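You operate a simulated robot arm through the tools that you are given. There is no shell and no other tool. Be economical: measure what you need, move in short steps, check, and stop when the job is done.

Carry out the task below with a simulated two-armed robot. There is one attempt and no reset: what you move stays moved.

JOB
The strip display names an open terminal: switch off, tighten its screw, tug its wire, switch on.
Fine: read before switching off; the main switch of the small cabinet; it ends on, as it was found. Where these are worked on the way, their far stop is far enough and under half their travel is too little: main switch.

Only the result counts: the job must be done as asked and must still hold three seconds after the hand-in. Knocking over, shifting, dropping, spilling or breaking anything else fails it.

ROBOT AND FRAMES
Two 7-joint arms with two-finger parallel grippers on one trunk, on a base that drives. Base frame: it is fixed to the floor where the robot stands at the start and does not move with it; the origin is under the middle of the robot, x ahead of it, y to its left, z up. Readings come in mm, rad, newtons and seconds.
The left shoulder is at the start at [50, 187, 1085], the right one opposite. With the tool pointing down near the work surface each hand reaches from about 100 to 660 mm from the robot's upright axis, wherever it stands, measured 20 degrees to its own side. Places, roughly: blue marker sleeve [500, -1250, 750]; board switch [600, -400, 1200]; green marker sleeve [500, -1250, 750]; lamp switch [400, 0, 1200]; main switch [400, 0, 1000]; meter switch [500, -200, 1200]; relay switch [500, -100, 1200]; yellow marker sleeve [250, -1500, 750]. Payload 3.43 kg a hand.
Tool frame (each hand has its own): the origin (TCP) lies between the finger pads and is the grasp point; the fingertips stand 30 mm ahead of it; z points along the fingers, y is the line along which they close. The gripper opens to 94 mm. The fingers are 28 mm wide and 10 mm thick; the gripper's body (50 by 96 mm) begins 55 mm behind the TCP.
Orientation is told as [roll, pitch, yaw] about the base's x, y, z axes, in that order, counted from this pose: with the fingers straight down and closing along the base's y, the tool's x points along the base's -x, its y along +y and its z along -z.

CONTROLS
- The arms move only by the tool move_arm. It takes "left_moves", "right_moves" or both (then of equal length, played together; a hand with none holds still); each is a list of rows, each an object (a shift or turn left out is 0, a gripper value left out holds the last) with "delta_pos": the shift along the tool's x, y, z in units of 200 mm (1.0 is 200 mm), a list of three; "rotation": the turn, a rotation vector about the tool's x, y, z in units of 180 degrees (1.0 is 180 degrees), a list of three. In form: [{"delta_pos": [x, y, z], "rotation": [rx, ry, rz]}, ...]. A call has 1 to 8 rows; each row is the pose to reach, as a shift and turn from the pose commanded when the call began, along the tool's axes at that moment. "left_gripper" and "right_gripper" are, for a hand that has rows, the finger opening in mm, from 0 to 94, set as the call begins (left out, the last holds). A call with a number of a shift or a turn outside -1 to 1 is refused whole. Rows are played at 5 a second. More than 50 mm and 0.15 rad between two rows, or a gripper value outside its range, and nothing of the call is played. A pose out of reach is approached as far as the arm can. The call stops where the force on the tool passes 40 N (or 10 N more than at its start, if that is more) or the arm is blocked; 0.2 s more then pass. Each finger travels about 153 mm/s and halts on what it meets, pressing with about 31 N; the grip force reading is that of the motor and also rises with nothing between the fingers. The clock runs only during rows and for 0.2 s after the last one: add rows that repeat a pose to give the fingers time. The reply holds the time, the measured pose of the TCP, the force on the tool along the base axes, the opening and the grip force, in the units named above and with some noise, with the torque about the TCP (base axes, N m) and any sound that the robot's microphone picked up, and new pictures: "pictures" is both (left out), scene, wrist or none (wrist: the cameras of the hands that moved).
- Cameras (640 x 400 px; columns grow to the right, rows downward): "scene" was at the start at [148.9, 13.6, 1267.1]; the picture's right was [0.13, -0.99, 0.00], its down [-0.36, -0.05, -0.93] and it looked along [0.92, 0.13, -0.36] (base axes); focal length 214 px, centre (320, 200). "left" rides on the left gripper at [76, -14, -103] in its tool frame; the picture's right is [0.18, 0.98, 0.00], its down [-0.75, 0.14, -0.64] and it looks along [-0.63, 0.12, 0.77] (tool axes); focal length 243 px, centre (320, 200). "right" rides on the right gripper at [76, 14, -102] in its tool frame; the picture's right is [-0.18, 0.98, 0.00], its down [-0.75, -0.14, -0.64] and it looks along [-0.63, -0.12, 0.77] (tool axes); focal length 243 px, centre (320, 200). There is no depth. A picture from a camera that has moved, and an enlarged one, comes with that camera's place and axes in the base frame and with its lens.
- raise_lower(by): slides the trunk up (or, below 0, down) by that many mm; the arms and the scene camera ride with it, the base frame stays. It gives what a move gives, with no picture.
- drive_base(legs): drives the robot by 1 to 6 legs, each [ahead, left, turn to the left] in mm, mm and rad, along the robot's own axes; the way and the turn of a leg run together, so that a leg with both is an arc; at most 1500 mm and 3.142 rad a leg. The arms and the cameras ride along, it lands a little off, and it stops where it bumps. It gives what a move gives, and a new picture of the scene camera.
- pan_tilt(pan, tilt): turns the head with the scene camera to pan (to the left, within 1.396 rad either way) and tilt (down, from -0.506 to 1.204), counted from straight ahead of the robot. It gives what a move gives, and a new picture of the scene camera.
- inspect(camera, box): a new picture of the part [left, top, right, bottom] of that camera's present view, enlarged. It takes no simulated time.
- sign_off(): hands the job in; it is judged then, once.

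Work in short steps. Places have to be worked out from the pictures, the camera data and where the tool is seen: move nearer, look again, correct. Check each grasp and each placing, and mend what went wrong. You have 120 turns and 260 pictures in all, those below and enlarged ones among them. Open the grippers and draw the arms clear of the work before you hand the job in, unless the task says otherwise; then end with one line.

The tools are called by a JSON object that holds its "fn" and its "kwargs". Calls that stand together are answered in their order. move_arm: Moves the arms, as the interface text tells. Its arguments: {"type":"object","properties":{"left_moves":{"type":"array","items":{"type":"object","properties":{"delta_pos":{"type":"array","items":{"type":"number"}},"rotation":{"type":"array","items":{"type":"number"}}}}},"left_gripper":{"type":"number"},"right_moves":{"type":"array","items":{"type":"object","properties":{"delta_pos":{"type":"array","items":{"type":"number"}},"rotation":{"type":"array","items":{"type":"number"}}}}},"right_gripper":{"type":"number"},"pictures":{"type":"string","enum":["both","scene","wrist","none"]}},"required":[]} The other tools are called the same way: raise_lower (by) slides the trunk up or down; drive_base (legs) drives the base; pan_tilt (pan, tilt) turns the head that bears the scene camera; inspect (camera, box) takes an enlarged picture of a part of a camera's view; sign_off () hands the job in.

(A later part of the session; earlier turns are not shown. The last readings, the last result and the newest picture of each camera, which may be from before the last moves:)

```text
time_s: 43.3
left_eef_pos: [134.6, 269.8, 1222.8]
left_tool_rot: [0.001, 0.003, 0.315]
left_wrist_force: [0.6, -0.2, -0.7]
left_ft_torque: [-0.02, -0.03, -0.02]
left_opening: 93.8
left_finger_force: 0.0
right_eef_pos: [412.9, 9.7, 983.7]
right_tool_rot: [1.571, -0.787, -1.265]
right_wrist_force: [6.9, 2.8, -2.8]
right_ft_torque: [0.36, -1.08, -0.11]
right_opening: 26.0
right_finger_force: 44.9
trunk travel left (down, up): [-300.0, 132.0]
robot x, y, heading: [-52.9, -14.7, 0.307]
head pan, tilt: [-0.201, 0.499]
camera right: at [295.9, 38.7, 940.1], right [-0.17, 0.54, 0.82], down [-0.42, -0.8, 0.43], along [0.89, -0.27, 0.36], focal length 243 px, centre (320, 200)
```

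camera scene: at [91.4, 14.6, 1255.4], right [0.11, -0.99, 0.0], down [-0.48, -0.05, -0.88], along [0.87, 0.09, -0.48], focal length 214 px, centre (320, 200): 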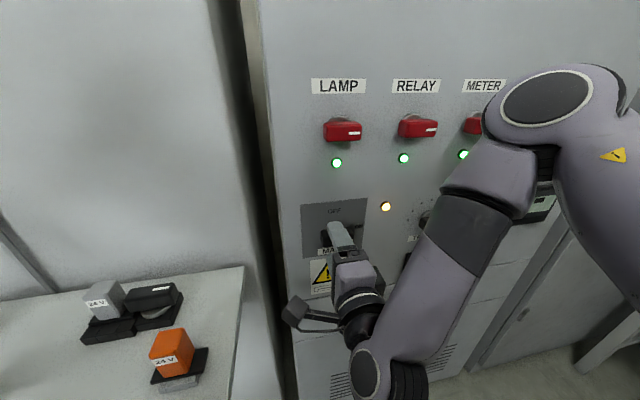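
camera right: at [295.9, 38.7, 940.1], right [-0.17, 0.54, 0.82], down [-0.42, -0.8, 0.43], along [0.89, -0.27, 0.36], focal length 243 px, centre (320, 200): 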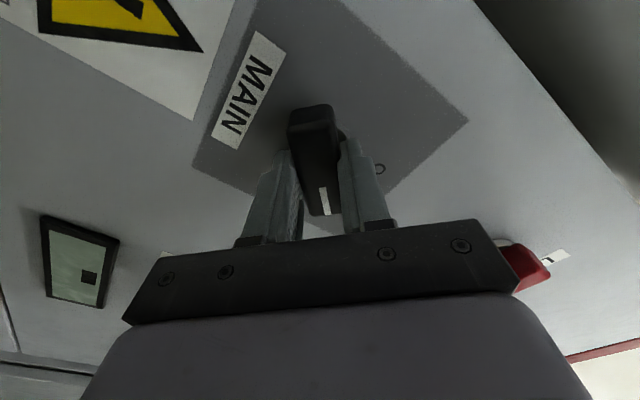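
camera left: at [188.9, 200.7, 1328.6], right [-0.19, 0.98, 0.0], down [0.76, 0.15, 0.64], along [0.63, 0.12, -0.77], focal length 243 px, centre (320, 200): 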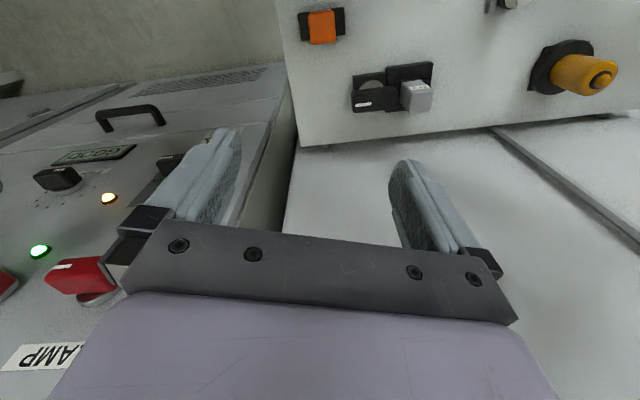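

The bar follows the hand; I turn the remaining 45°.

{"fn": "move_arm", "kwargs": {"right_moves": [{"rotation": [0, 0, -0.0417]}, {"rotation": [0, 0, -0.0833]}, {"rotation": [0, 0, -0.125]}, {"rotation": [0, 0, -0.1667]}, {"rotation": [0, 0, -0.2083]}, {"rotation": [0, 0, -0.25]}, {"rotation": [0, 0, -0.255]}]}}

```text
time_s: 44.9
left_eef_pos: [137.2, 270.1, 1223.8]
left_tool_rot: [0.0, 0.003, 0.314]
left_wrist_force: [0.2, 0.3, 0.1]
left_ft_torque: [-0.02, -0.01, -0.02]
left_opening: 94.1
left_finger_force: 0.0
right_eef_pos: [414.0, 9.1, 984.7]
right_tool_rot: [-1.657, -1.553, 1.962]
right_wrist_force: [17.9, 1.7, 5.8]
right_ft_torque: [0.39, -1.06, 0.71]
right_opening: 25.9
right_finger_force: 45.3
trunk travel left (down, up): [-300.0, 132.0]
robot x, y, heading: [-52.6, -14.6, 0.303]
head pan, tilt: [-0.201, 0.499]
camera scene: at [92.2, 14.5, 1255.4], right [0.11, -0.99, 0.0], down [-0.48, -0.05, -0.88], along [0.87, 0.09, -0.48], focal length 214 px, centre (320, 200)
camera right: at [311.5, -10.5, 907.3], right [-0.3, 0.94, 0.17], down [-0.57, -0.32, 0.75], along [0.76, 0.13, 0.63], focal length 243 px, centre (320, 200)
```

scene: 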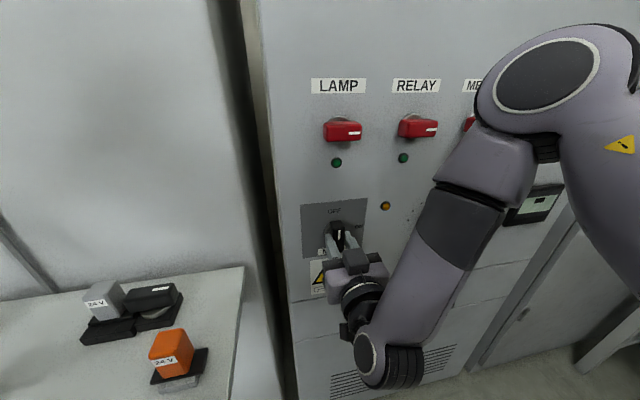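
right: 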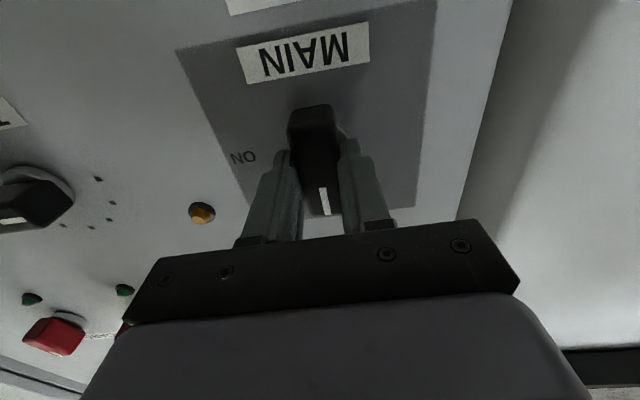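

The indicator lights are all out: it's off. I release and withdraw straight back.

{"fn": "move_arm", "kwargs": {"right_moves": [{}, {}, {"delta_pos": [0, 0, -0.2]}, {"delta_pos": [0, 0, -0.4]}, {"delta_pos": [0, 0, -0.6]}], "right_gripper": 70}}

```text
time_s: 46.3
left_eef_pos: [134.0, 270.4, 1222.3]
left_tool_rot: [-0.002, 0.004, 0.315]
left_wrist_force: [-0.5, 0.5, -0.3]
left_ft_torque: [-0.01, 0.02, 0.05]
left_opening: 94.1
left_finger_force: 0.1
right_eef_pos: [331.8, -19.3, 979.3]
right_tool_rot: [1.57, -1.539, -1.37]
right_wrist_force: [-1.1, -0.6, 1.3]
right_ft_torque: [0.02, 0.01, 0.0]
right_opening: 70.0
right_finger_force: 0.1
right hand out of reach, approached as far as the arm can: row 4, 5
trunk travel left (down, up): [-300.0, 132.0]
robot x, y, heading: [-51.4, -14.3, 0.31]
head pan, tilt: [-0.201, 0.499]
stopped in row 5 (right hand): the arm was blocked; the commanded pose is now the measured one
camera scene: at [90.6, 14.6, 1255.5], right [0.11, -0.99, 0.0], down [-0.48, -0.05, -0.88], along [0.87, 0.09, -0.48], focal length 214 px, centre (320, 200)
camera right: at [227.7, -23.4, 903.4], right [-0.19, 0.96, 0.21], down [-0.6, -0.29, 0.75], along [0.78, 0.02, 0.63], focal length 243 px, centre (320, 200)
```

scene: 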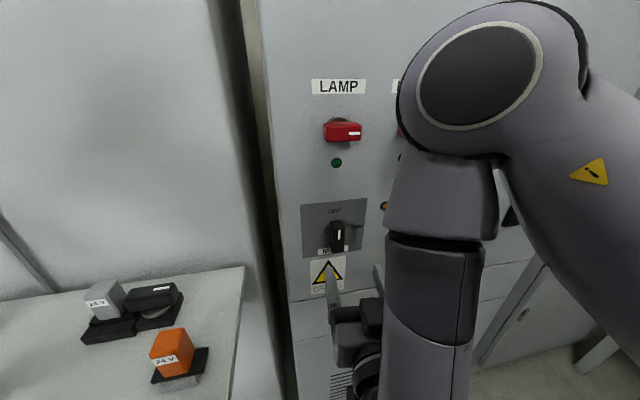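
right: 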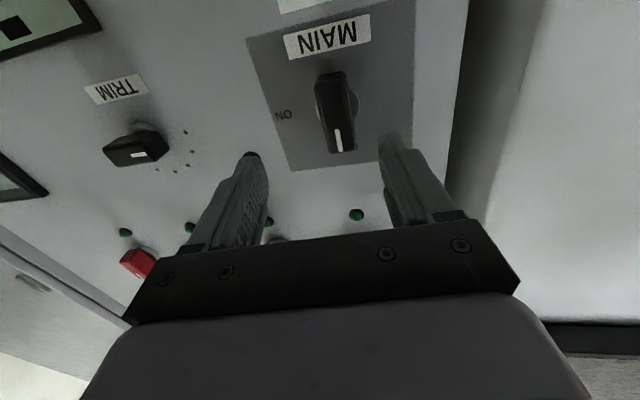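

Main switch is OFF and released. I back off, turn right to face the table, and drive most of the way there.

{"fn": "drive_base", "kwargs": {"legs": [[-160, 0, 0], [0, 0, -1.571], [800, 0, 0]]}}

{"fn": "pan_tilt", "kwargs": {"pan": 0.0, "tilt": 0.6}}

{"fn": "pan_tilt", "kwargs": {"pan": 1.2, "tilt": 0.5}}

```text
time_s: 55.4
left_eef_pos: [333.1, -996.8, 1223.2]
left_tool_rot: [0.0, 0.004, -1.245]
left_wrist_force: [0.0, -0.9, -0.2]
left_ft_torque: [0.01, 0.02, 0.02]
left_opening: 94.0
left_finger_force: 0.1
right_eef_pos: [47.4, -1198.1, 979.5]
right_tool_rot: [1.574, -1.537, -2.934]
right_wrist_force: [-0.7, 0.7, 0.9]
right_ft_torque: [0.03, 0.02, -0.02]
right_opening: 69.7
right_finger_force: 0.0
trunk travel left (down, up): [-300.0, 132.0]
robot x, y, heading: [46.1, -813.3, -1.252]
head pan, tilt: [-0.201, 0.499]
camera scene: at [75.2, -957.4, 1255.5], right [-0.99, -0.12, 0.0], down [-0.06, 0.48, -0.88], along [0.1, -0.87, -0.48], focal length 214 px, centre (320, 200)
```

scene: 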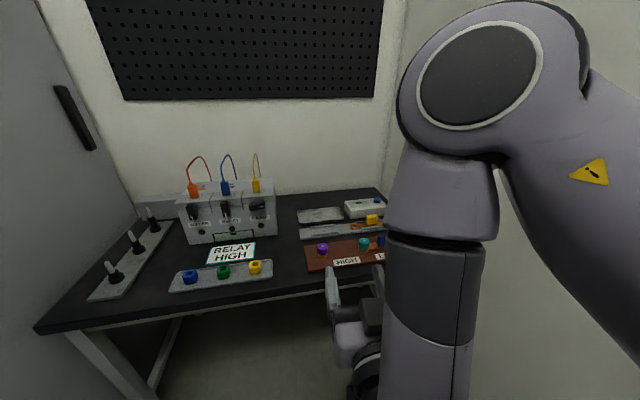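

```text
time_s: 56.1
left_eef_pos: [333.4, -997.6, 1224.0]
left_tool_rot: [0.001, 0.004, -1.244]
left_wrist_force: [0.7, -0.3, -0.1]
left_ft_torque: [-0.04, -0.02, -0.01]
left_opening: 94.1
left_finger_force: 0.1
right_eef_pos: [46.4, -1198.4, 979.7]
right_tool_rot: [1.57, -1.539, -2.927]
right_wrist_force: [0.1, -0.7, -0.1]
right_ft_torque: [0.02, 0.02, 0.01]
right_opening: 70.3
right_finger_force: 0.1
trunk travel left (down, up): [-300.0, 132.0]
robot x, y, heading: [46.9, -810.0, -1.253]
head pan, tilt: [0.0, 0.6]
camera scene: at [92.1, -950.8, 1246.5], right [-0.95, -0.31, 0.0], down [-0.18, 0.54, -0.83], along [0.26, -0.78, -0.56], focal length 214 px, centre (320, 200)
```

scene: 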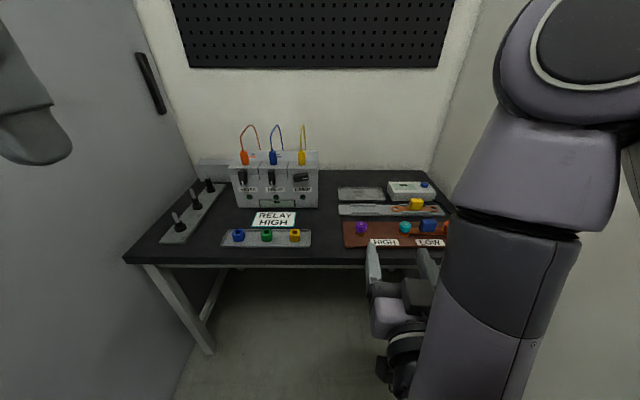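

```text
time_s: 57.5
left_eef_pos: [333.5, -997.6, 1223.9]
left_tool_rot: [0.001, 0.003, -1.245]
left_wrist_force: [0.4, -0.1, 0.8]
left_ft_torque: [-0.03, 0.01, 0.03]
left_opening: 93.9
left_finger_force: 0.1
right_eef_pos: [47.4, -1198.0, 979.0]
right_tool_rot: [1.58, -1.541, -2.94]
right_wrist_force: [0.3, -0.7, 0.3]
right_ft_torque: [0.0, -0.02, -0.01]
right_opening: 69.9
right_finger_force: 0.0
trunk travel left (down, up): [-300.0, 132.0]
robot x, y, heading: [48.9, -811.9, -1.253]
head pan, tilt: [1.201, 0.499]
camera scene: at [155.3, -871.5, 1255.5], right [-0.05, -1.0, 0.0], down [-0.48, 0.02, -0.88], along [0.88, -0.05, -0.48], focal length 214 px, centre (320, 200)
```

scene: 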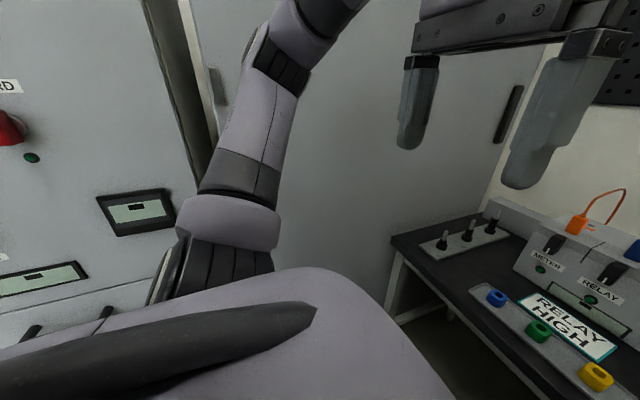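

The robot faces the table; the LAMP screw is at about [352, −1520, 905]. I move left 140 mm and ahead 180 mm and look again.

{"fn": "drive_base", "kwargs": {"legs": [[0, 140, 0], [180, 0, 0]]}}

{"fn": "pan_tilt", "kwargs": {"pan": 0.0, "tilt": 0.6}}

{"fn": "inspect", "kwargs": {"camera": "right", "box": [0, 0, 640, 400]}}

```text
time_s: 59.1
left_eef_pos: [462.3, -953.6, 1225.4]
left_tool_rot: [0.011, 0.002, -1.25]
left_wrist_force: [-0.6, 0.3, -0.1]
left_ft_torque: [-0.01, 0.01, 0.0]
left_opening: 94.0
left_finger_force: 0.0
right_eef_pos: [180.0, -1151.0, 979.4]
right_tool_rot: [1.582, -1.53, -2.947]
right_wrist_force: [0.3, 0.4, 0.5]
right_ft_torque: [0.05, -0.02, 0.03]
right_opening: 70.2
right_finger_force: 0.0
trunk travel left (down, up): [-300.0, 132.0]
robot x, y, heading: [188.2, -766.6, -1.257]
head pan, tilt: [1.201, 0.499]
stopped in leg 1: the robot was blocked; the commanded pose is now the measured one
camera scene: at [286.7, -825.5, 1256.6], right [-0.05, -1.0, 0.0], down [-0.47, 0.03, -0.88], along [0.88, -0.05, -0.47], focal length 214 px, centre (320, 200)
```

scene: 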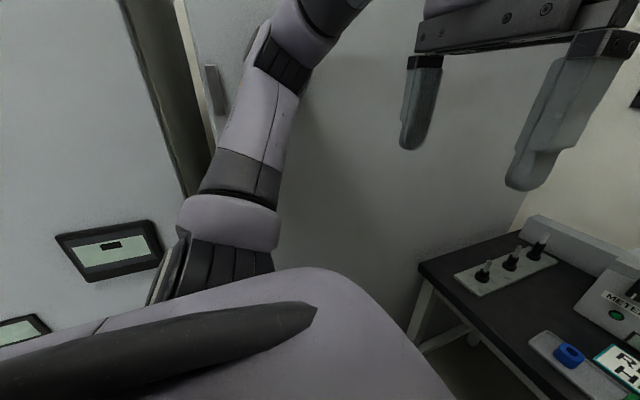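

```text
time_s: 60.5
left_eef_pos: [463.0, -953.7, 1226.2]
left_tool_rot: [0.012, 0.004, -1.253]
left_wrist_force: [-0.4, -0.3, 0.2]
left_ft_torque: [0.03, 0.02, -0.02]
left_opening: 94.0
left_finger_force: 0.0
right_eef_pos: [179.2, -1152.0, 978.1]
right_tool_rot: [1.577, -1.529, -2.939]
right_wrist_force: [0.0, 0.3, -0.3]
right_ft_torque: [0.02, 0.0, -0.02]
right_opening: 70.2
right_finger_force: 0.1
trunk travel left (down, up): [-300.0, 132.0]
robot x, y, heading: [188.7, -764.6, -1.247]
head pan, tilt: [0.0, 0.6]
camera scene: at [223.2, -905.4, 1246.7], right [-0.95, -0.31, -0.01], down [-0.17, 0.54, -0.83], along [0.26, -0.78, -0.56], focal length 214 px, centre (320, 200)
```

scene: 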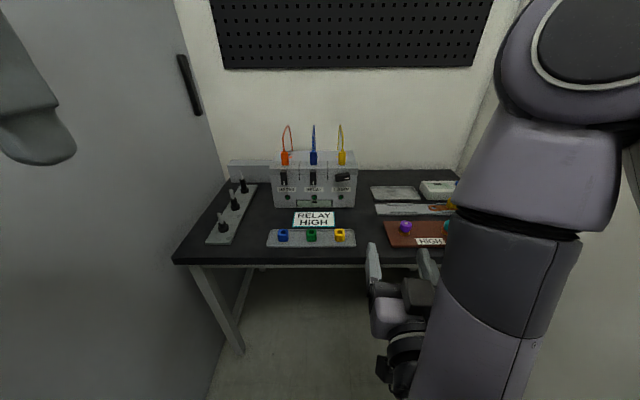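

```text
1.00 times, centred on (320, 200) of right
camera zoom: at [175.4, -1049.4, 903.2], right [0.95, 0.2, 0.22], down [-0.3, 0.59, 0.75], along [0.02, -0.78, 0.63], focal length 243 px, centre (320, 200)
```

zoom: 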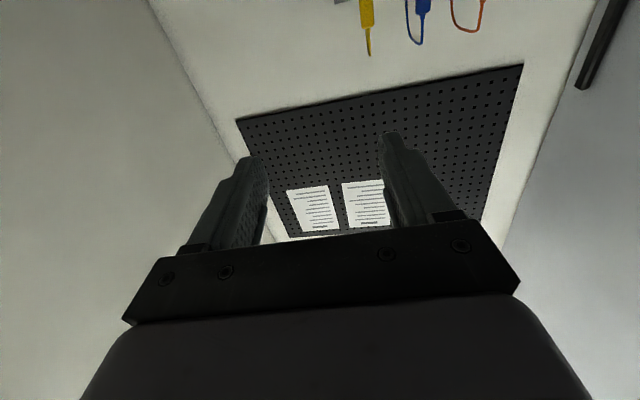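

The base was just blocked on its left side (elbow/cabinet). I move 60 mm right off it and then go ahead 190 mm.

{"fn": "drive_base", "kwargs": {"legs": [[0, -60, 0], [190, 0, 0]]}}

{"fn": "inspect", "kwargs": {"camera": "scene", "box": [220, 80, 420, 280]}}

```text
time_s: 62.6
left_eef_pos: [472.8, -1156.3, 1223.4]
left_tool_rot: [0.001, 0.006, -1.252]
left_wrist_force: [-0.8, 0.2, -0.3]
left_ft_torque: [0.0, -0.02, 0.0]
left_opening: 93.8
left_finger_force: 0.1
right_eef_pos: [186.8, -1354.0, 979.1]
right_tool_rot: [1.543, -1.537, -2.908]
right_wrist_force: [0.4, -0.1, 0.7]
right_ft_torque: [0.01, -0.01, 0.03]
right_opening: 69.7
right_finger_force: 0.0
trunk travel left (down, up): [-300.0, 132.0]
robot x, y, heading: [188.6, -968.4, -1.261]
head pan, tilt: [0.0, 0.6]
camera scene: at [232.9, -1106.7, 1246.3], right [-0.95, -0.31, 0.0], down [-0.17, 0.54, -0.82], along [0.25, -0.78, -0.57], focal length 214 px, centre (320, 200)
```

scene: 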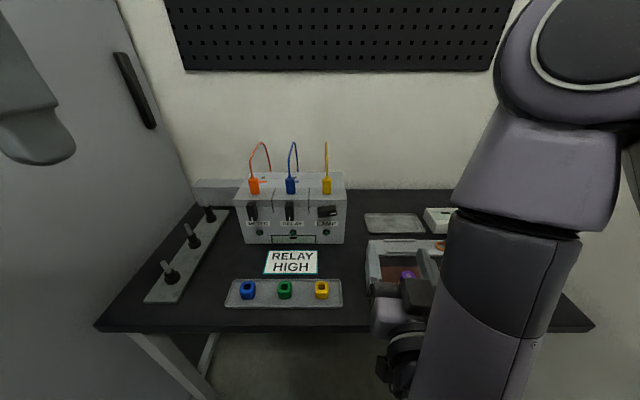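

```text
2.00 times, centred on (320, 180) of scene
camera zoom: at [232.9, -1106.7, 1246.3], right [-0.95, -0.31, 0.0], down [-0.17, 0.54, -0.82], along [0.25, -0.78, -0.57], focal length 429 px, centre (320, 240)
```

zoom: 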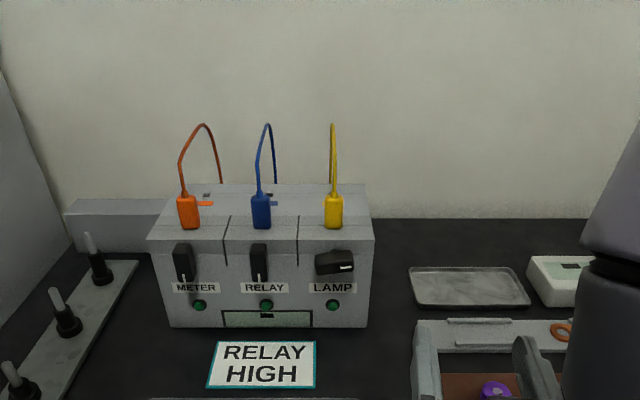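

LAMP knob now triangulates to [354, −1537, 899], 570 mm ahead of the axis — I need ~90 mm nearer. I look down first to see clearance between base and table.

{"fn": "pan_tilt", "kwargs": {"pan": 0.0, "tilt": 1.2}}

```text
time_s: 63.6
left_eef_pos: [471.3, -1155.4, 1222.8]
left_tool_rot: [0.002, 0.004, -1.254]
left_wrist_force: [1.1, 0.1, 0.2]
left_ft_torque: [0.03, 0.02, -0.04]
left_opening: 94.1
left_finger_force: 0.0
right_eef_pos: [186.3, -1353.5, 979.7]
right_tool_rot: [1.553, -1.537, -2.919]
right_wrist_force: [-0.8, 1.0, 0.3]
right_ft_torque: [-0.02, 0.0, 0.02]
right_opening: 69.9
right_finger_force: 0.1
trunk travel left (down, up): [-300.0, 132.0]
robot x, y, heading: [189.5, -962.5, -1.257]
head pan, tilt: [0.0, 1.201]
camera scene: at [222.8, -1075.4, 1201.9], right [-0.95, -0.31, 0.0], down [-0.29, 0.89, -0.36], along [0.11, -0.35, -0.93], focal length 214 px, centre (320, 200)
```

scene: 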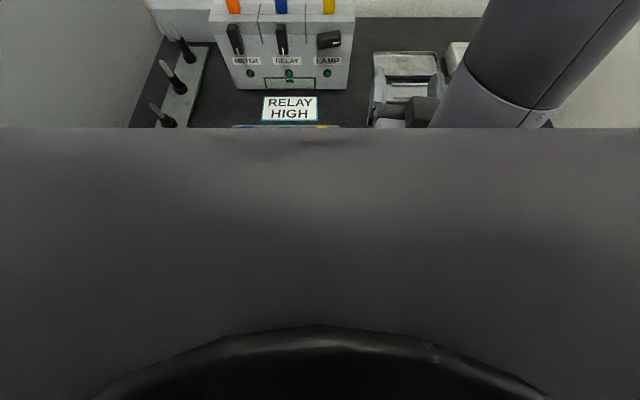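

The table edge is ~380 mm ahead of the axis. I creep 70 mm forward.

{"fn": "drive_base", "kwargs": {"legs": [[40, 0, 0], [30, 0, 0]]}}

{"fn": "pan_tilt", "kwargs": {"pan": 0.0, "tilt": 0.7}}

```text
time_s: 64.9
left_eef_pos: [494.8, -1222.4, 1223.3]
left_tool_rot: [0.001, 0.005, -1.254]
left_wrist_force: [-0.1, 0.5, 1.1]
left_ft_torque: [0.01, 0.02, -0.03]
left_opening: 94.1
left_finger_force: 0.0
right_eef_pos: [207.9, -1418.9, 979.1]
right_tool_rot: [1.525, -1.537, -2.894]
right_wrist_force: [0.9, -0.9, -0.4]
right_ft_torque: [0.0, -0.01, 0.03]
right_opening: 70.1
right_finger_force: 0.1
trunk travel left (down, up): [-300.0, 132.0]
robot x, y, heading: [208.4, -1033.1, -1.263]
head pan, tilt: [0.0, 1.201]
camera scene: at [244.2, -1142.1, 1201.7], right [-0.95, -0.31, 0.0], down [-0.29, 0.89, -0.36], along [0.11, -0.34, -0.93], focal length 214 px, centre (320, 200)
```

scene: 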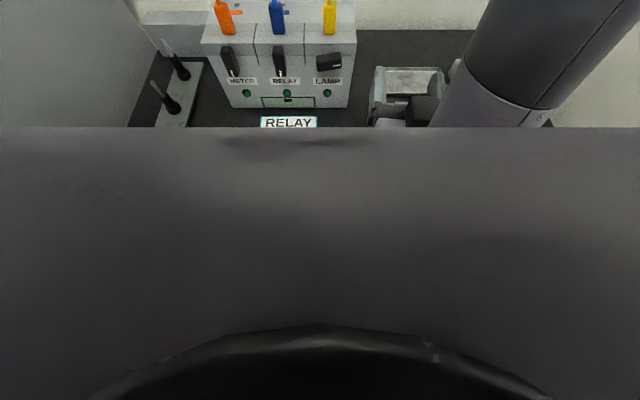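

```text
time_s: 65.8
left_eef_pos: [493.3, -1220.3, 1223.8]
left_tool_rot: [0.002, 0.004, -1.254]
left_wrist_force: [-0.8, 0.2, -0.8]
left_ft_torque: [-0.04, -0.01, 0.04]
left_opening: 93.9
left_finger_force: 0.0
right_eef_pos: [208.2, -1420.1, 979.1]
right_tool_rot: [1.549, -1.538, -2.918]
right_wrist_force: [-0.9, 0.1, -0.5]
right_ft_torque: [-0.01, 0.0, -0.01]
right_opening: 70.1
right_finger_force: 0.1
trunk travel left (down, up): [-300.0, 132.0]
robot x, y, heading: [212.7, -1032.3, -1.262]
head pan, tilt: [0.0, 0.7]
camera scene: at [252.9, -1168.9, 1237.7], right [-0.95, -0.31, 0.0], down [-0.2, 0.61, -0.76], along [0.24, -0.73, -0.64], focal length 214 px, centre (320, 200)
```

scene: 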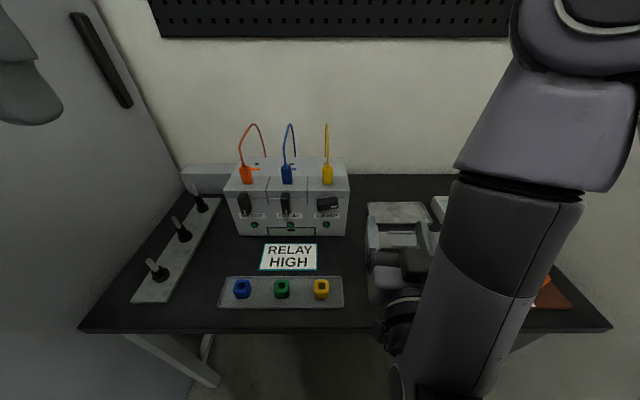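

Forward drive fine. The right hand's axis is yawed ~0.115 rad right of square; I correct this and shift it ~104 mm left, then roll −90°, still above and in front of the terminal block.

{"fn": "move_arm", "kwargs": {"right_moves": [{"delta_pos": [0, 0.17, 0], "rotation": [-0.0366, 0, 0]}, {"delta_pos": [0, 0.34, 0], "rotation": [-0.0366, 0, 0]}, {"delta_pos": [0, 0.5, 0], "rotation": [-0.0366, 0, 0]}], "pictures": "none"}}

{"fn": "move_arm", "kwargs": {"right_moves": [{"rotation": [0, 0, -0.0417]}, {"rotation": [0, 0, -0.0833]}, {"rotation": [0, 0, -0.125]}, {"rotation": [0, 0, -0.1667]}, {"rotation": [0, 0, -0.2083]}, {"rotation": [0, 0, -0.25]}]}}

```text
time_s: 66.8
left_eef_pos: [492.3, -1221.1, 1222.9]
left_tool_rot: [0.002, 0.003, -1.255]
left_wrist_force: [-0.4, -0.2, -0.1]
left_ft_torque: [0.01, 0.0, 0.01]
left_opening: 94.2
left_finger_force: 0.1
right_eef_pos: [284.0, -1422.5, 974.0]
right_tool_rot: [1.008, -1.469, -2.358]
right_wrist_force: [0.4, -0.7, 0.0]
right_ft_torque: [-0.01, -0.02, 0.01]
right_opening: 69.9
right_finger_force: 0.0
trunk travel left (down, up): [-300.0, 132.0]
robot x, y, heading: [211.3, -1034.2, -1.257]
head pan, tilt: [0.0, 0.7]
stopped in row 3 (right hand): the arm was blocked; the commanded pose is now the measured one
```

```text
time_s: 68.5
left_eef_pos: [493.1, -1222.2, 1223.3]
left_tool_rot: [0.003, 0.006, -1.253]
left_wrist_force: [0.3, -0.4, 1.0]
left_ft_torque: [0.01, 0.02, 0.01]
left_opening: 94.0
left_finger_force: 0.0
right_eef_pos: [262.0, -1437.1, 957.9]
right_tool_rot: [-1.341, -0.911, -0.047]
right_wrist_force: [1.0, 0.4, -0.7]
right_ft_torque: [0.01, -0.02, -0.01]
right_opening: 70.2
right_finger_force: 0.0
trunk travel left (down, up): [-300.0, 132.0]
robot x, y, heading: [211.3, -1035.5, -1.261]
head pan, tilt: [0.0, 0.7]
stopped in row 6 (right hand): the arm was blocked; the commanded pose is now the measured one
camera scene: at [252.8, -1169.0, 1237.8], right [-0.95, -0.31, 0.0], down [-0.2, 0.61, -0.76], along [0.24, -0.73, -0.64], focal length 214 px, centre (320, 200)
camera right: at [213.3, -1332.3, 903.2], right [0.88, 0.18, -0.44], down [0.27, 0.58, 0.77], along [0.4, -0.79, 0.46], focal length 243 px, centre (320, 200)
```

scene: 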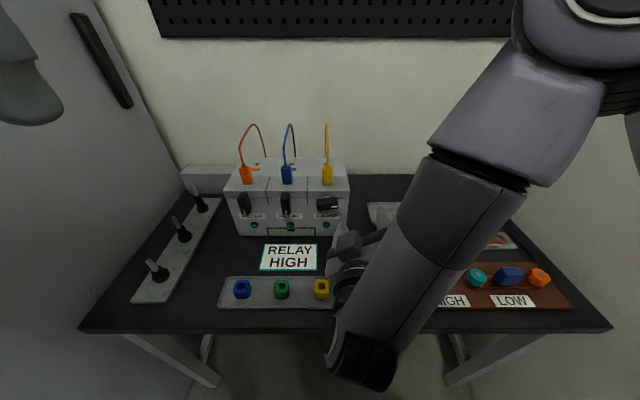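
right: 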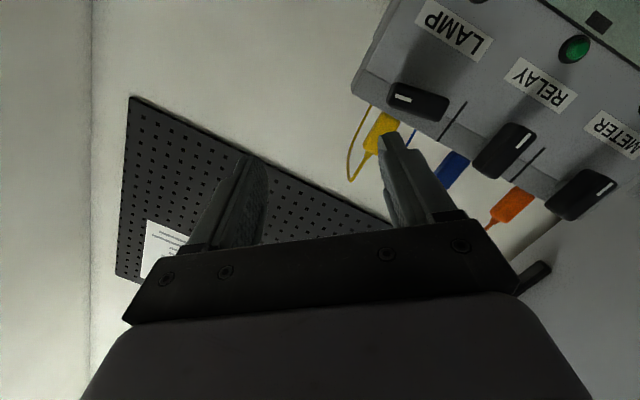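

The arm was blocked when folded this close. I compute the exact rotation to the goal attitude and move the hand forward and left as it turns, stopping ~50 mm short of the block.

{"fn": "move_arm", "kwargs": {"right_moves": [{"delta_pos": [-0.01, 0.09, 0.1], "rotation": [0, 0, 0]}, {"delta_pos": [-0.015, 0.15, 0.183], "rotation": [0.0022, -0.0103, -0.0423]}, {"delta_pos": [-0.02, 0.2, 0.183], "rotation": [0.0044, -0.0206, -0.0846]}, {"delta_pos": [-0.025, 0.25, 0.183], "rotation": [0.0066, -0.0309, -0.1269]}, {"delta_pos": [-0.03, 0.3, 0.183], "rotation": [0.0088, -0.0412, -0.1692]}, {"delta_pos": [-0.039, 0.366, 0.183], "rotation": [0.011, -0.0515, -0.2115]}, {"delta_pos": [-0.039, 0.366, 0.183], "rotation": [0.0132, -0.0618, -0.2538]}, {"delta_pos": [-0.039, 0.366, 0.183], "rotation": [0.0153, -0.072, -0.296]}]}}

```text
time_s: 70.2
left_eef_pos: [493.5, -1221.0, 1222.6]
left_tool_rot: [0.001, 0.004, -1.255]
left_wrist_force: [0.5, 0.1, 1.2]
left_ft_torque: [0.0, -0.04, 0.01]
left_opening: 94.2
left_finger_force: 0.1
right_eef_pos: [316.5, -1476.3, 924.1]
right_tool_rot: [-1.574, -0.027, 0.257]
right_wrist_force: [-0.2, 0.8, 0.3]
right_ft_torque: [0.0, -0.03, 0.01]
right_opening: 70.1
right_finger_force: 0.1
trunk travel left (down, up): [-300.0, 132.0]
robot x, y, heading: [212.3, -1036.1, -1.259]
head pan, tilt: [0.0, 0.7]
camera scene: at [252.9, -1168.9, 1237.8], right [-0.95, -0.31, 0.0], down [-0.2, 0.61, -0.76], along [0.24, -0.73, -0.64], focal length 214 px, centre (320, 200)
camera right: at [217.1, -1396.6, 907.4], right [0.21, 0.05, -0.98], down [0.56, 0.81, 0.16], along [0.8, -0.58, 0.14], focal length 243 px, centre (320, 200)
```

scene: 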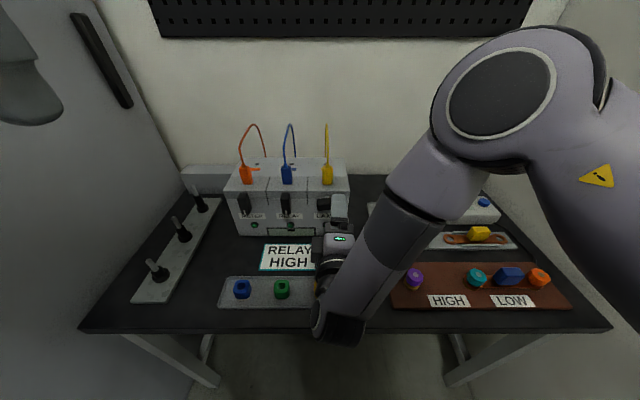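
right: 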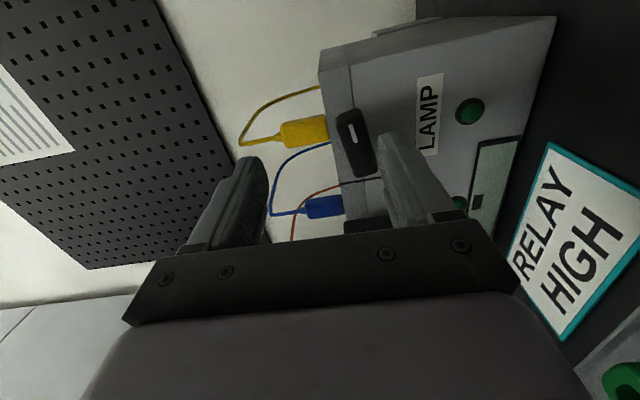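

The attitude is right. Knob ≈ [353, −1541, 900]: 15 mm left, 24 mm down, 73 mm ahead. I fix yaw, centre, and advance 30 mm.

{"fn": "move_arm", "kwargs": {"right_moves": [{"delta_pos": [-0.04, 0.06, 0], "rotation": [0, -0.0153, 0]}, {"delta_pos": [-0.075, 0.12, 0.07], "rotation": [0, -0.0153, 0]}, {"delta_pos": [-0.075, 0.12, 0.15], "rotation": [0, -0.0153, 0]}, {"delta_pos": [-0.075, 0.12, 0.15], "rotation": [0, -0.0153, 0]}], "right_gripper": 62}}

```text
time_s: 71.2
left_eef_pos: [493.1, -1221.0, 1222.7]
left_tool_rot: [0.001, 0.005, -1.254]
left_wrist_force: [0.1, 0.2, -0.1]
left_ft_torque: [0.02, -0.01, 0.03]
left_opening: 94.0
left_finger_force: 0.1
right_eef_pos: [351.5, -1484.6, 892.0]
right_tool_rot: [-1.571, 0.0, 0.355]
right_wrist_force: [0.8, 0.4, -0.2]
right_ft_torque: [-0.02, 0.04, -0.02]
right_opening: 62.0
right_finger_force: 0.1
trunk travel left (down, up): [-300.0, 132.0]
robot x, y, heading: [207.0, -1035.1, -1.259]
head pan, tilt: [0.0, 0.7]
camera scene: at [252.9, -1168.9, 1237.8], right [-0.95, -0.31, 0.0], down [-0.2, 0.61, -0.76], along [0.24, -0.73, -0.64], focal length 214 px, centre (320, 200)
camera right: at [243.2, -1415.2, 877.6], right [0.17, 0.06, -0.98], down [0.48, 0.86, 0.14], along [0.86, -0.5, 0.12], focal length 243 px, centre (320, 200)
```

scene: 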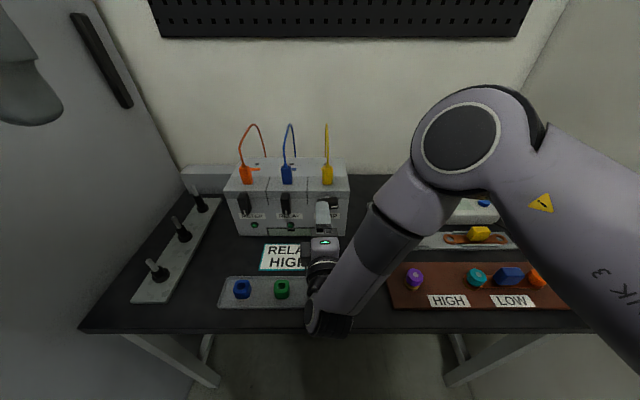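
right: 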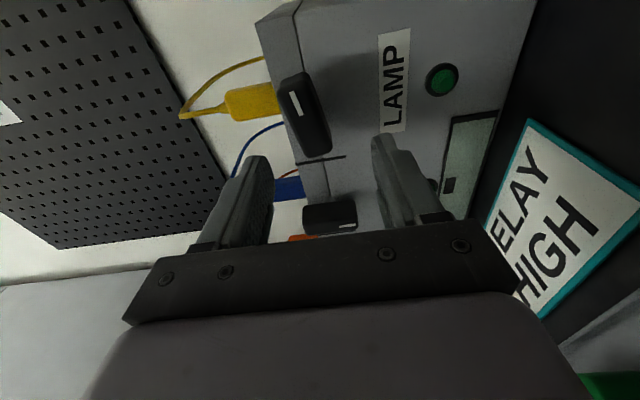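

Slight overshoot in yaw and left. I correct: 20 mm right, 8 mm up, 31 mm ahead with a small yaw back.

{"fn": "move_arm", "kwargs": {"right_moves": [{"delta_pos": [0.1, -0.04, 0], "rotation": [0, 0.0165, 0]}, {"delta_pos": [0.1, -0.04, 0.05], "rotation": [0, 0.0165, 0]}, {"delta_pos": [0.1, -0.04, 0.11], "rotation": [0, 0.0165, 0]}, {"delta_pos": [0.1, -0.04, 0.157], "rotation": [0, 0.0165, 0]}, {"delta_pos": [0.1, -0.04, 0.157], "rotation": [0, 0.0165, 0]}], "pictures": "wrist"}}

```text
time_s: 72.5
left_eef_pos: [493.9, -1221.3, 1222.8]
left_tool_rot: [0.0, 0.006, -1.255]
left_wrist_force: [0.5, 0.9, -0.6]
left_ft_torque: [0.01, 0.02, -0.01]
left_opening: 94.1
left_finger_force: 0.0
right_eef_pos: [344.7, -1519.0, 900.1]
right_tool_rot: [-1.571, 0.002, 0.31]
right_wrist_force: [-0.7, -0.1, -0.5]
right_ft_torque: [0.01, 0.0, -0.01]
right_opening: 62.1
right_finger_force: 0.0
trunk travel left (down, up): [-300.0, 132.0]
robot x, y, heading: [210.5, -1031.4, -1.261]
head pan, tilt: [0.0, 0.7]
camera right: at [240.8, -1445.8, 885.7], right [0.17, 0.06, -0.98], down [0.52, 0.84, 0.14], along [0.84, -0.54, 0.12], focal length 243 px, centre (320, 200)
```

right: 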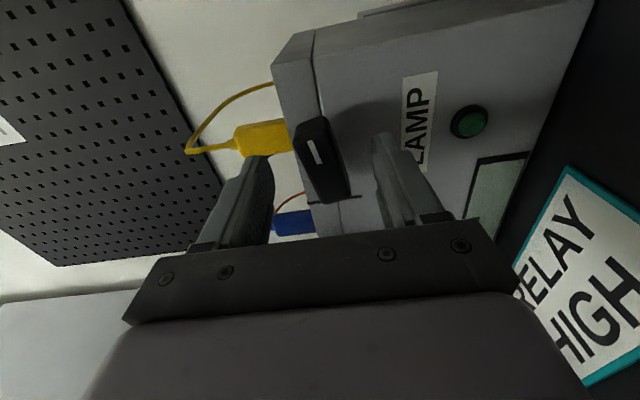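

The bar sits between the fingers; I close.

{"fn": "move_arm", "kwargs": {"right_moves": [{}, {}, {}, {}], "right_gripper": 8, "pictures": "both"}}

```text
time_s: 73.5
left_eef_pos: [492.9, -1222.2, 1223.2]
left_tool_rot: [0.003, 0.005, -1.256]
left_wrist_force: [-0.3, -0.5, 0.2]
left_ft_torque: [-0.02, 0.0, -0.03]
left_opening: 94.1
left_finger_force: 0.1
right_eef_pos: [346.3, -1520.4, 897.9]
right_tool_rot: [-1.564, 0.001, 0.312]
right_wrist_force: [-0.6, 4.2, -15.5]
right_ft_torque: [0.05, 0.04, 0.51]
right_opening: 21.7
right_finger_force: 44.9
trunk travel left (down, up): [-300.0, 132.0]
robot x, y, heading: [209.2, -1033.7, -1.258]
head pan, tilt: [0.0, 0.7]
camera scene: at [253.3, -1169.7, 1237.6], right [-0.95, -0.31, 0.0], down [-0.2, 0.61, -0.76], along [0.23, -0.73, -0.64], focal length 214 px, centre (320, 200)
camera right: at [240.8, -1445.4, 884.4], right [0.17, 0.06, -0.98], down [0.52, 0.84, 0.14], along [0.84, -0.54, 0.11], focal length 243 px, centre (320, 200)
```

scene: 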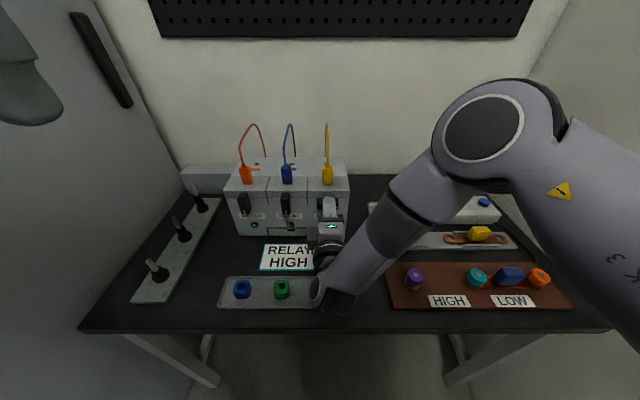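
right: 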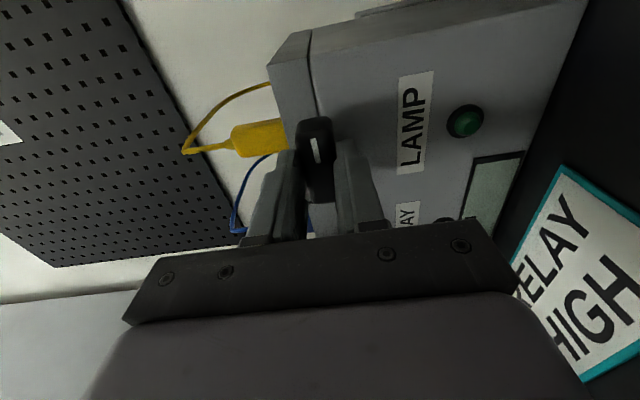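

Gripped (22 mm). I turn clockwise 45° first, with 2 mm down to relieve the sideways force.

{"fn": "move_arm", "kwargs": {"right_moves": [{"delta_pos": [0, 0.01, 0], "rotation": [0, 0, 0.0417]}, {"delta_pos": [0, 0.01, 0], "rotation": [0, 0, 0.0833]}, {"delta_pos": [0, 0.01, 0], "rotation": [0, 0, 0.125]}, {"delta_pos": [0, 0.01, 0], "rotation": [0, 0, 0.1667]}, {"delta_pos": [0, 0.01, 0], "rotation": [0, 0, 0.2083]}, {"delta_pos": [0, 0.01, 0], "rotation": [0, 0, 0.25]}]}}

```text
time_s: 74.8
left_eef_pos: [494.4, -1221.3, 1223.4]
left_tool_rot: [0.003, 0.004, -1.256]
left_wrist_force: [0.0, 0.0, 0.7]
left_ft_torque: [0.02, -0.01, -0.01]
left_opening: 94.0
left_finger_force: 0.0
right_eef_pos: [346.2, -1517.5, 896.3]
right_tool_rot: [-1.57, -0.788, 0.309]
right_wrist_force: [-4.5, 4.8, -13.9]
right_ft_torque: [0.16, 0.09, 0.21]
right_opening: 21.6
right_finger_force: 45.2
trunk travel left (down, up): [-300.0, 132.0]
robot x, y, heading: [214.2, -1034.8, -1.255]
head pan, tilt: [0.0, 0.7]
camera scene: at [252.9, -1169.7, 1237.7], right [-0.95, -0.31, 0.0], down [-0.2, 0.61, -0.76], along [0.24, -0.73, -0.64], focal length 214 px, centre (320, 200)
camera right: at [272.8, -1435.0, 832.0], right [0.79, 0.25, -0.56], down [0.22, 0.74, 0.63], along [0.58, -0.62, 0.53], focal length 243 px, centre (320, 200)
```

scene: 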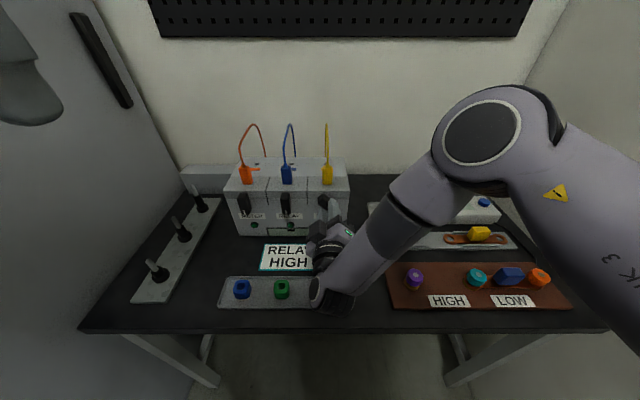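
right: 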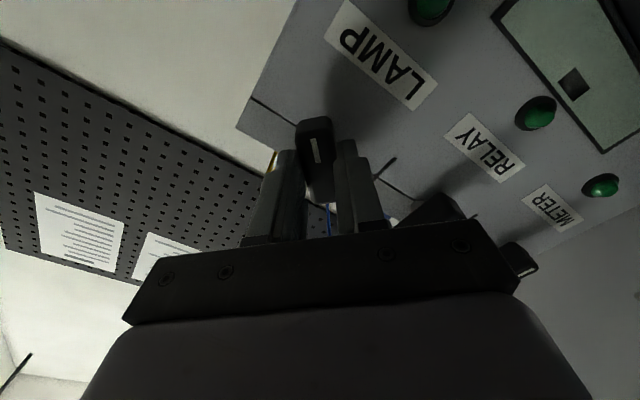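

The knob follows. I turn the remaining 45° plus a few degrees toward the stop.

{"fn": "move_arm", "kwargs": {"right_moves": [{"rotation": [0, 0, 0.0417]}, {"rotation": [0, 0, 0.0833]}, {"rotation": [0, 0, 0.125]}, {"rotation": [0, 0, 0.1667]}, {"rotation": [0, 0, 0.2083]}, {"rotation": [0, 0, 0.25]}, {"rotation": [0, 0, 0.265]}]}}

```text
time_s: 76.5
left_eef_pos: [493.8, -1221.5, 1222.8]
left_tool_rot: [0.003, 0.006, -1.254]
left_wrist_force: [-0.1, -0.3, 0.4]
left_ft_torque: [-0.02, -0.01, 0.03]
left_opening: 93.9
left_finger_force: 0.1
right_eef_pos: [347.8, -1518.2, 896.6]
right_tool_rot: [1.405, -1.527, -2.662]
right_wrist_force: [3.7, 7.7, -20.3]
right_ft_torque: [-0.01, 1.52, 0.07]
right_opening: 22.4
right_finger_force: 45.0
trunk travel left (down, up): [-300.0, 132.0]
robot x, y, heading: [210.8, -1036.2, -1.259]
head pan, tilt: [0.0, 0.7]
camera scene: at [254.0, -1169.8, 1237.6], right [-0.95, -0.31, 0.0], down [-0.2, 0.61, -0.76], along [0.23, -0.73, -0.65], focal length 214 px, centre (320, 200)
camera right: at [332.4, -1415.4, 820.8], right [0.93, 0.3, 0.23], down [-0.36, 0.55, 0.75], along [0.1, -0.78, 0.62], focal length 243 px, centre (320, 200)
```

scene: 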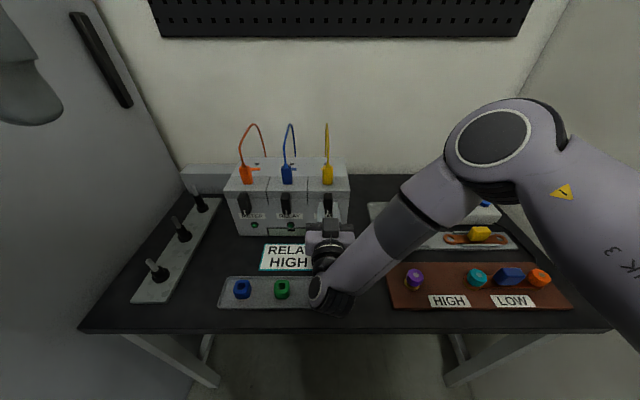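
right: 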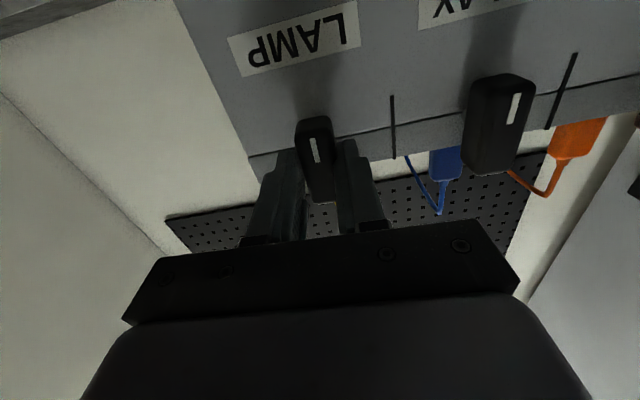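

Torque of 1.5 N m shows the stop; the LAMP screw matches the RELAY one. I open and back off.

{"fn": "move_arm", "kwargs": {"right_moves": [{"rotation": [0, 0, -0.015]}, {"rotation": [0, 0, -0.015]}, {"delta_pos": [0, 0, -0.2], "rotation": [0, 0, -0.015]}, {"delta_pos": [0, 0, -0.4], "rotation": [0, 0, -0.015]}], "right_gripper": 55}}

{"fn": "inspect", "kwargs": {"camera": "scene", "box": [220, 100, 380, 240]}}

```text
time_s: 77.5
left_eef_pos: [493.3, -1221.3, 1222.6]
left_tool_rot: [0.0, 0.004, -1.256]
left_wrist_force: [-0.1, -0.7, 0.1]
left_ft_torque: [0.0, -0.01, 0.0]
left_opening: 93.9
left_finger_force: 0.1
right_eef_pos: [322.8, -1442.4, 895.2]
right_tool_rot: [-2.533, -1.57, 1.273]
right_wrist_force: [-0.2, -0.5, -0.5]
right_ft_torque: [0.03, 0.03, 0.0]
right_opening: 54.9
right_finger_force: 0.1
trunk travel left (down, up): [-300.0, 132.0]
robot x, y, heading: [210.7, -1034.5, -1.264]
head pan, tilt: [0.0, 0.7]
camera scene: at [253.0, -1168.7, 1237.9], right [-0.95, -0.31, 0.0], down [-0.2, 0.61, -0.77], along [0.24, -0.73, -0.64], focal length 214 px, centre (320, 200)
camera right: at [304.9, -1340.8, 819.2], right [0.94, 0.3, 0.18], down [-0.33, 0.57, 0.75], along [0.12, -0.77, 0.63], focal length 243 px, centre (320, 200)
```

scene: 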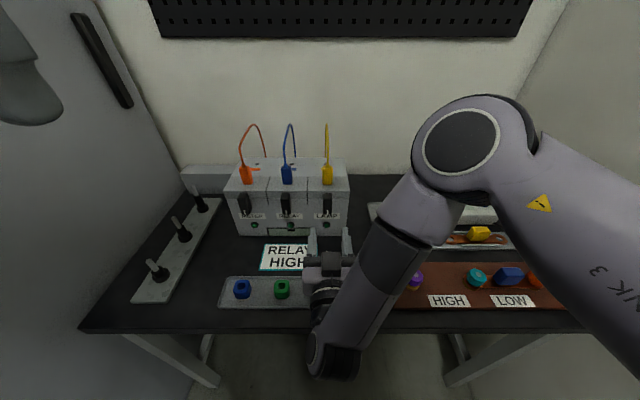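
right: 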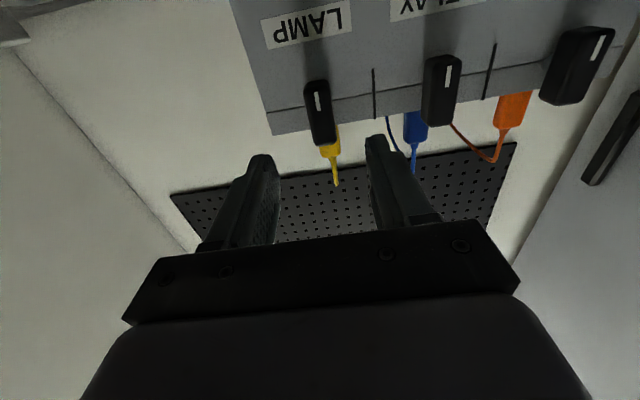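

```text
2.86 times, centred on (300, 170) of scene
camera zoom: at [253.0, -1168.7, 1237.9], right [-0.95, -0.31, 0.0], down [-0.2, 0.61, -0.77], along [0.24, -0.73, -0.64], focal length 613 px, centre (377, 286)
```

zoom: 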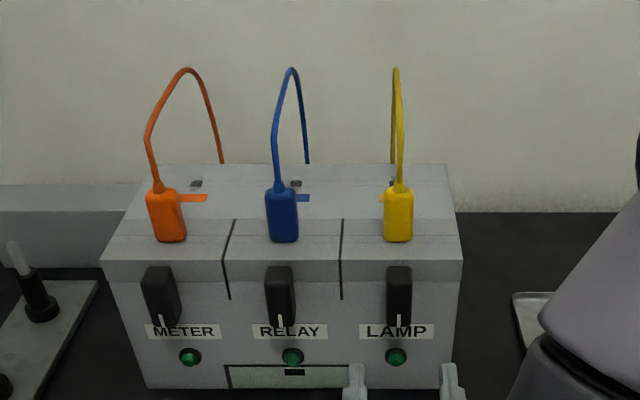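

LAMP screw is now vertical like the others. The yellow boot is at about [371, −1588, 954] standing on the block top (~z 925). I raise the hand to z≈962 before driving closer.

{"fn": "move_arm", "kwargs": {"right_moves": [{"delta_pos": [-0.17, 0, 0]}, {"delta_pos": [-0.33, 0, 0]}, {"delta_pos": [-0.33, 0, 0]}], "pictures": "none"}}

{"fn": "drive_base", "kwargs": {"legs": [[0, 25, 0], [50, 0, 0]]}}

{"fn": "inspect", "kwargs": {"camera": "right", "box": [0, 0, 640, 400]}}

```text
time_s: 78.2
left_eef_pos: [492.2, -1221.1, 1223.5]
left_tool_rot: [0.001, 0.005, -1.253]
left_wrist_force: [0.6, 0.8, 0.4]
left_ft_torque: [0.04, 0.03, 0.0]
left_opening: 94.0
left_finger_force: 0.1
right_eef_pos: [319.7, -1443.7, 962.1]
right_tool_rot: [-1.366, -1.57, 0.106]
right_wrist_force: [-0.6, 0.3, 0.1]
right_ft_torque: [0.0, -0.01, 0.03]
right_opening: 55.1
right_finger_force: 0.0
trunk travel left (down, up): [-300.0, 132.0]
robot x, y, heading: [212.7, -1029.9, -1.261]
head pan, tilt: [0.0, 0.7]
```

```text
time_s: 79.6
left_eef_pos: [532.7, -1260.6, 1222.8]
left_tool_rot: [0.002, 0.004, -1.254]
left_wrist_force: [0.2, -0.9, -0.2]
left_ft_torque: [0.02, -0.01, -0.01]
left_opening: 94.0
left_finger_force: 0.0
right_eef_pos: [359.7, -1484.5, 963.0]
right_tool_rot: [-1.141, -1.571, -0.12]
right_wrist_force: [0.5, -0.5, 0.4]
right_ft_torque: [-0.01, 0.02, 0.01]
right_opening: 55.0
right_finger_force: 0.0
trunk travel left (down, up): [-300.0, 132.0]
robot x, y, heading: [245.5, -1076.3, -1.257]
head pan, tilt: [0.0, 0.7]
camera scene: at [291.1, -1208.3, 1237.7], right [-0.95, -0.31, 0.0], down [-0.2, 0.61, -0.76], along [0.23, -0.73, -0.64], focal length 214 px, centre (320, 200)
```

scene: 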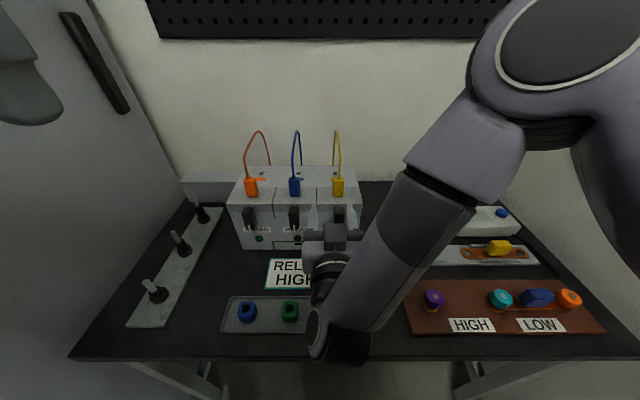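

```text
1.00 times, centred on (320, 200) of right
camera zoom: at [340.4, -1382.2, 885.8], right [0.94, 0.3, 0.18], down [-0.33, 0.57, 0.75], along [0.12, -0.77, 0.63], focal length 243 px, centre (320, 200)
```

zoom: 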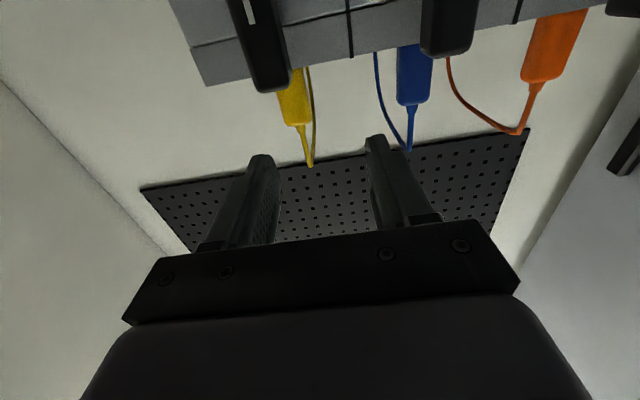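

Boot ≈ [369, −1589, 954]: 23 mm right and 102 mm ahead. I centre sideways and go ahead 60 mm, then look.

{"fn": "move_arm", "kwargs": {"right_moves": [{"delta_pos": [0.015, -0.115, 0]}, {"delta_pos": [0.015, -0.115, 0.1]}, {"delta_pos": [0.015, -0.115, 0.2]}, {"delta_pos": [0.015, -0.115, 0.3]}, {"delta_pos": [0.015, -0.115, 0.3]}]}}

```text
time_s: 80.8
left_eef_pos: [531.4, -1260.3, 1223.5]
left_tool_rot: [0.002, 0.005, -1.254]
left_wrist_force: [0.1, -0.8, -0.1]
left_ft_torque: [-0.02, -0.01, 0.02]
left_opening: 94.0
left_finger_force: 0.0
right_eef_pos: [353.6, -1547.6, 959.0]
right_tool_rot: [-1.767, -1.569, 0.505]
right_wrist_force: [0.1, -0.5, 1.0]
right_ft_torque: [-0.02, 0.0, 0.04]
right_opening: 54.9
right_finger_force: 0.0
trunk travel left (down, up): [-300.0, 132.0]
robot x, y, heading: [248.4, -1072.5, -1.255]
head pan, tilt: [0.0, 0.7]
camera scene: at [291.0, -1207.7, 1237.8], right [-0.95, -0.31, 0.0], down [-0.2, 0.61, -0.76], along [0.23, -0.73, -0.64], focal length 214 px, centre (320, 200)
camera right: at [335.7, -1446.9, 883.2], right [0.94, 0.3, 0.18], down [-0.33, 0.57, 0.75], along [0.12, -0.77, 0.63], focal length 243 px, centre (320, 200)
```

scene: 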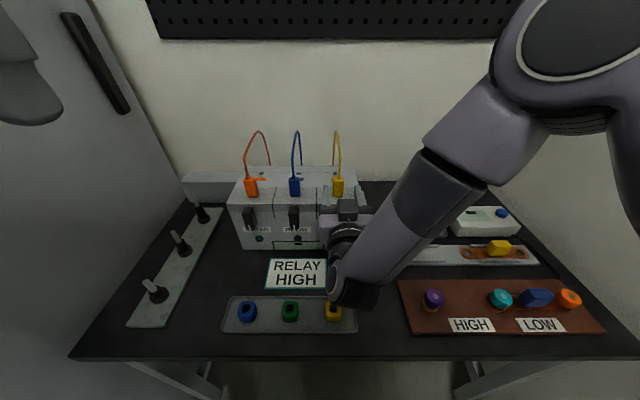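
right: 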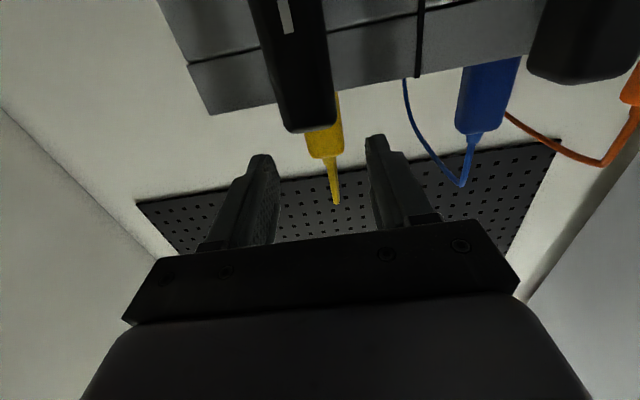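

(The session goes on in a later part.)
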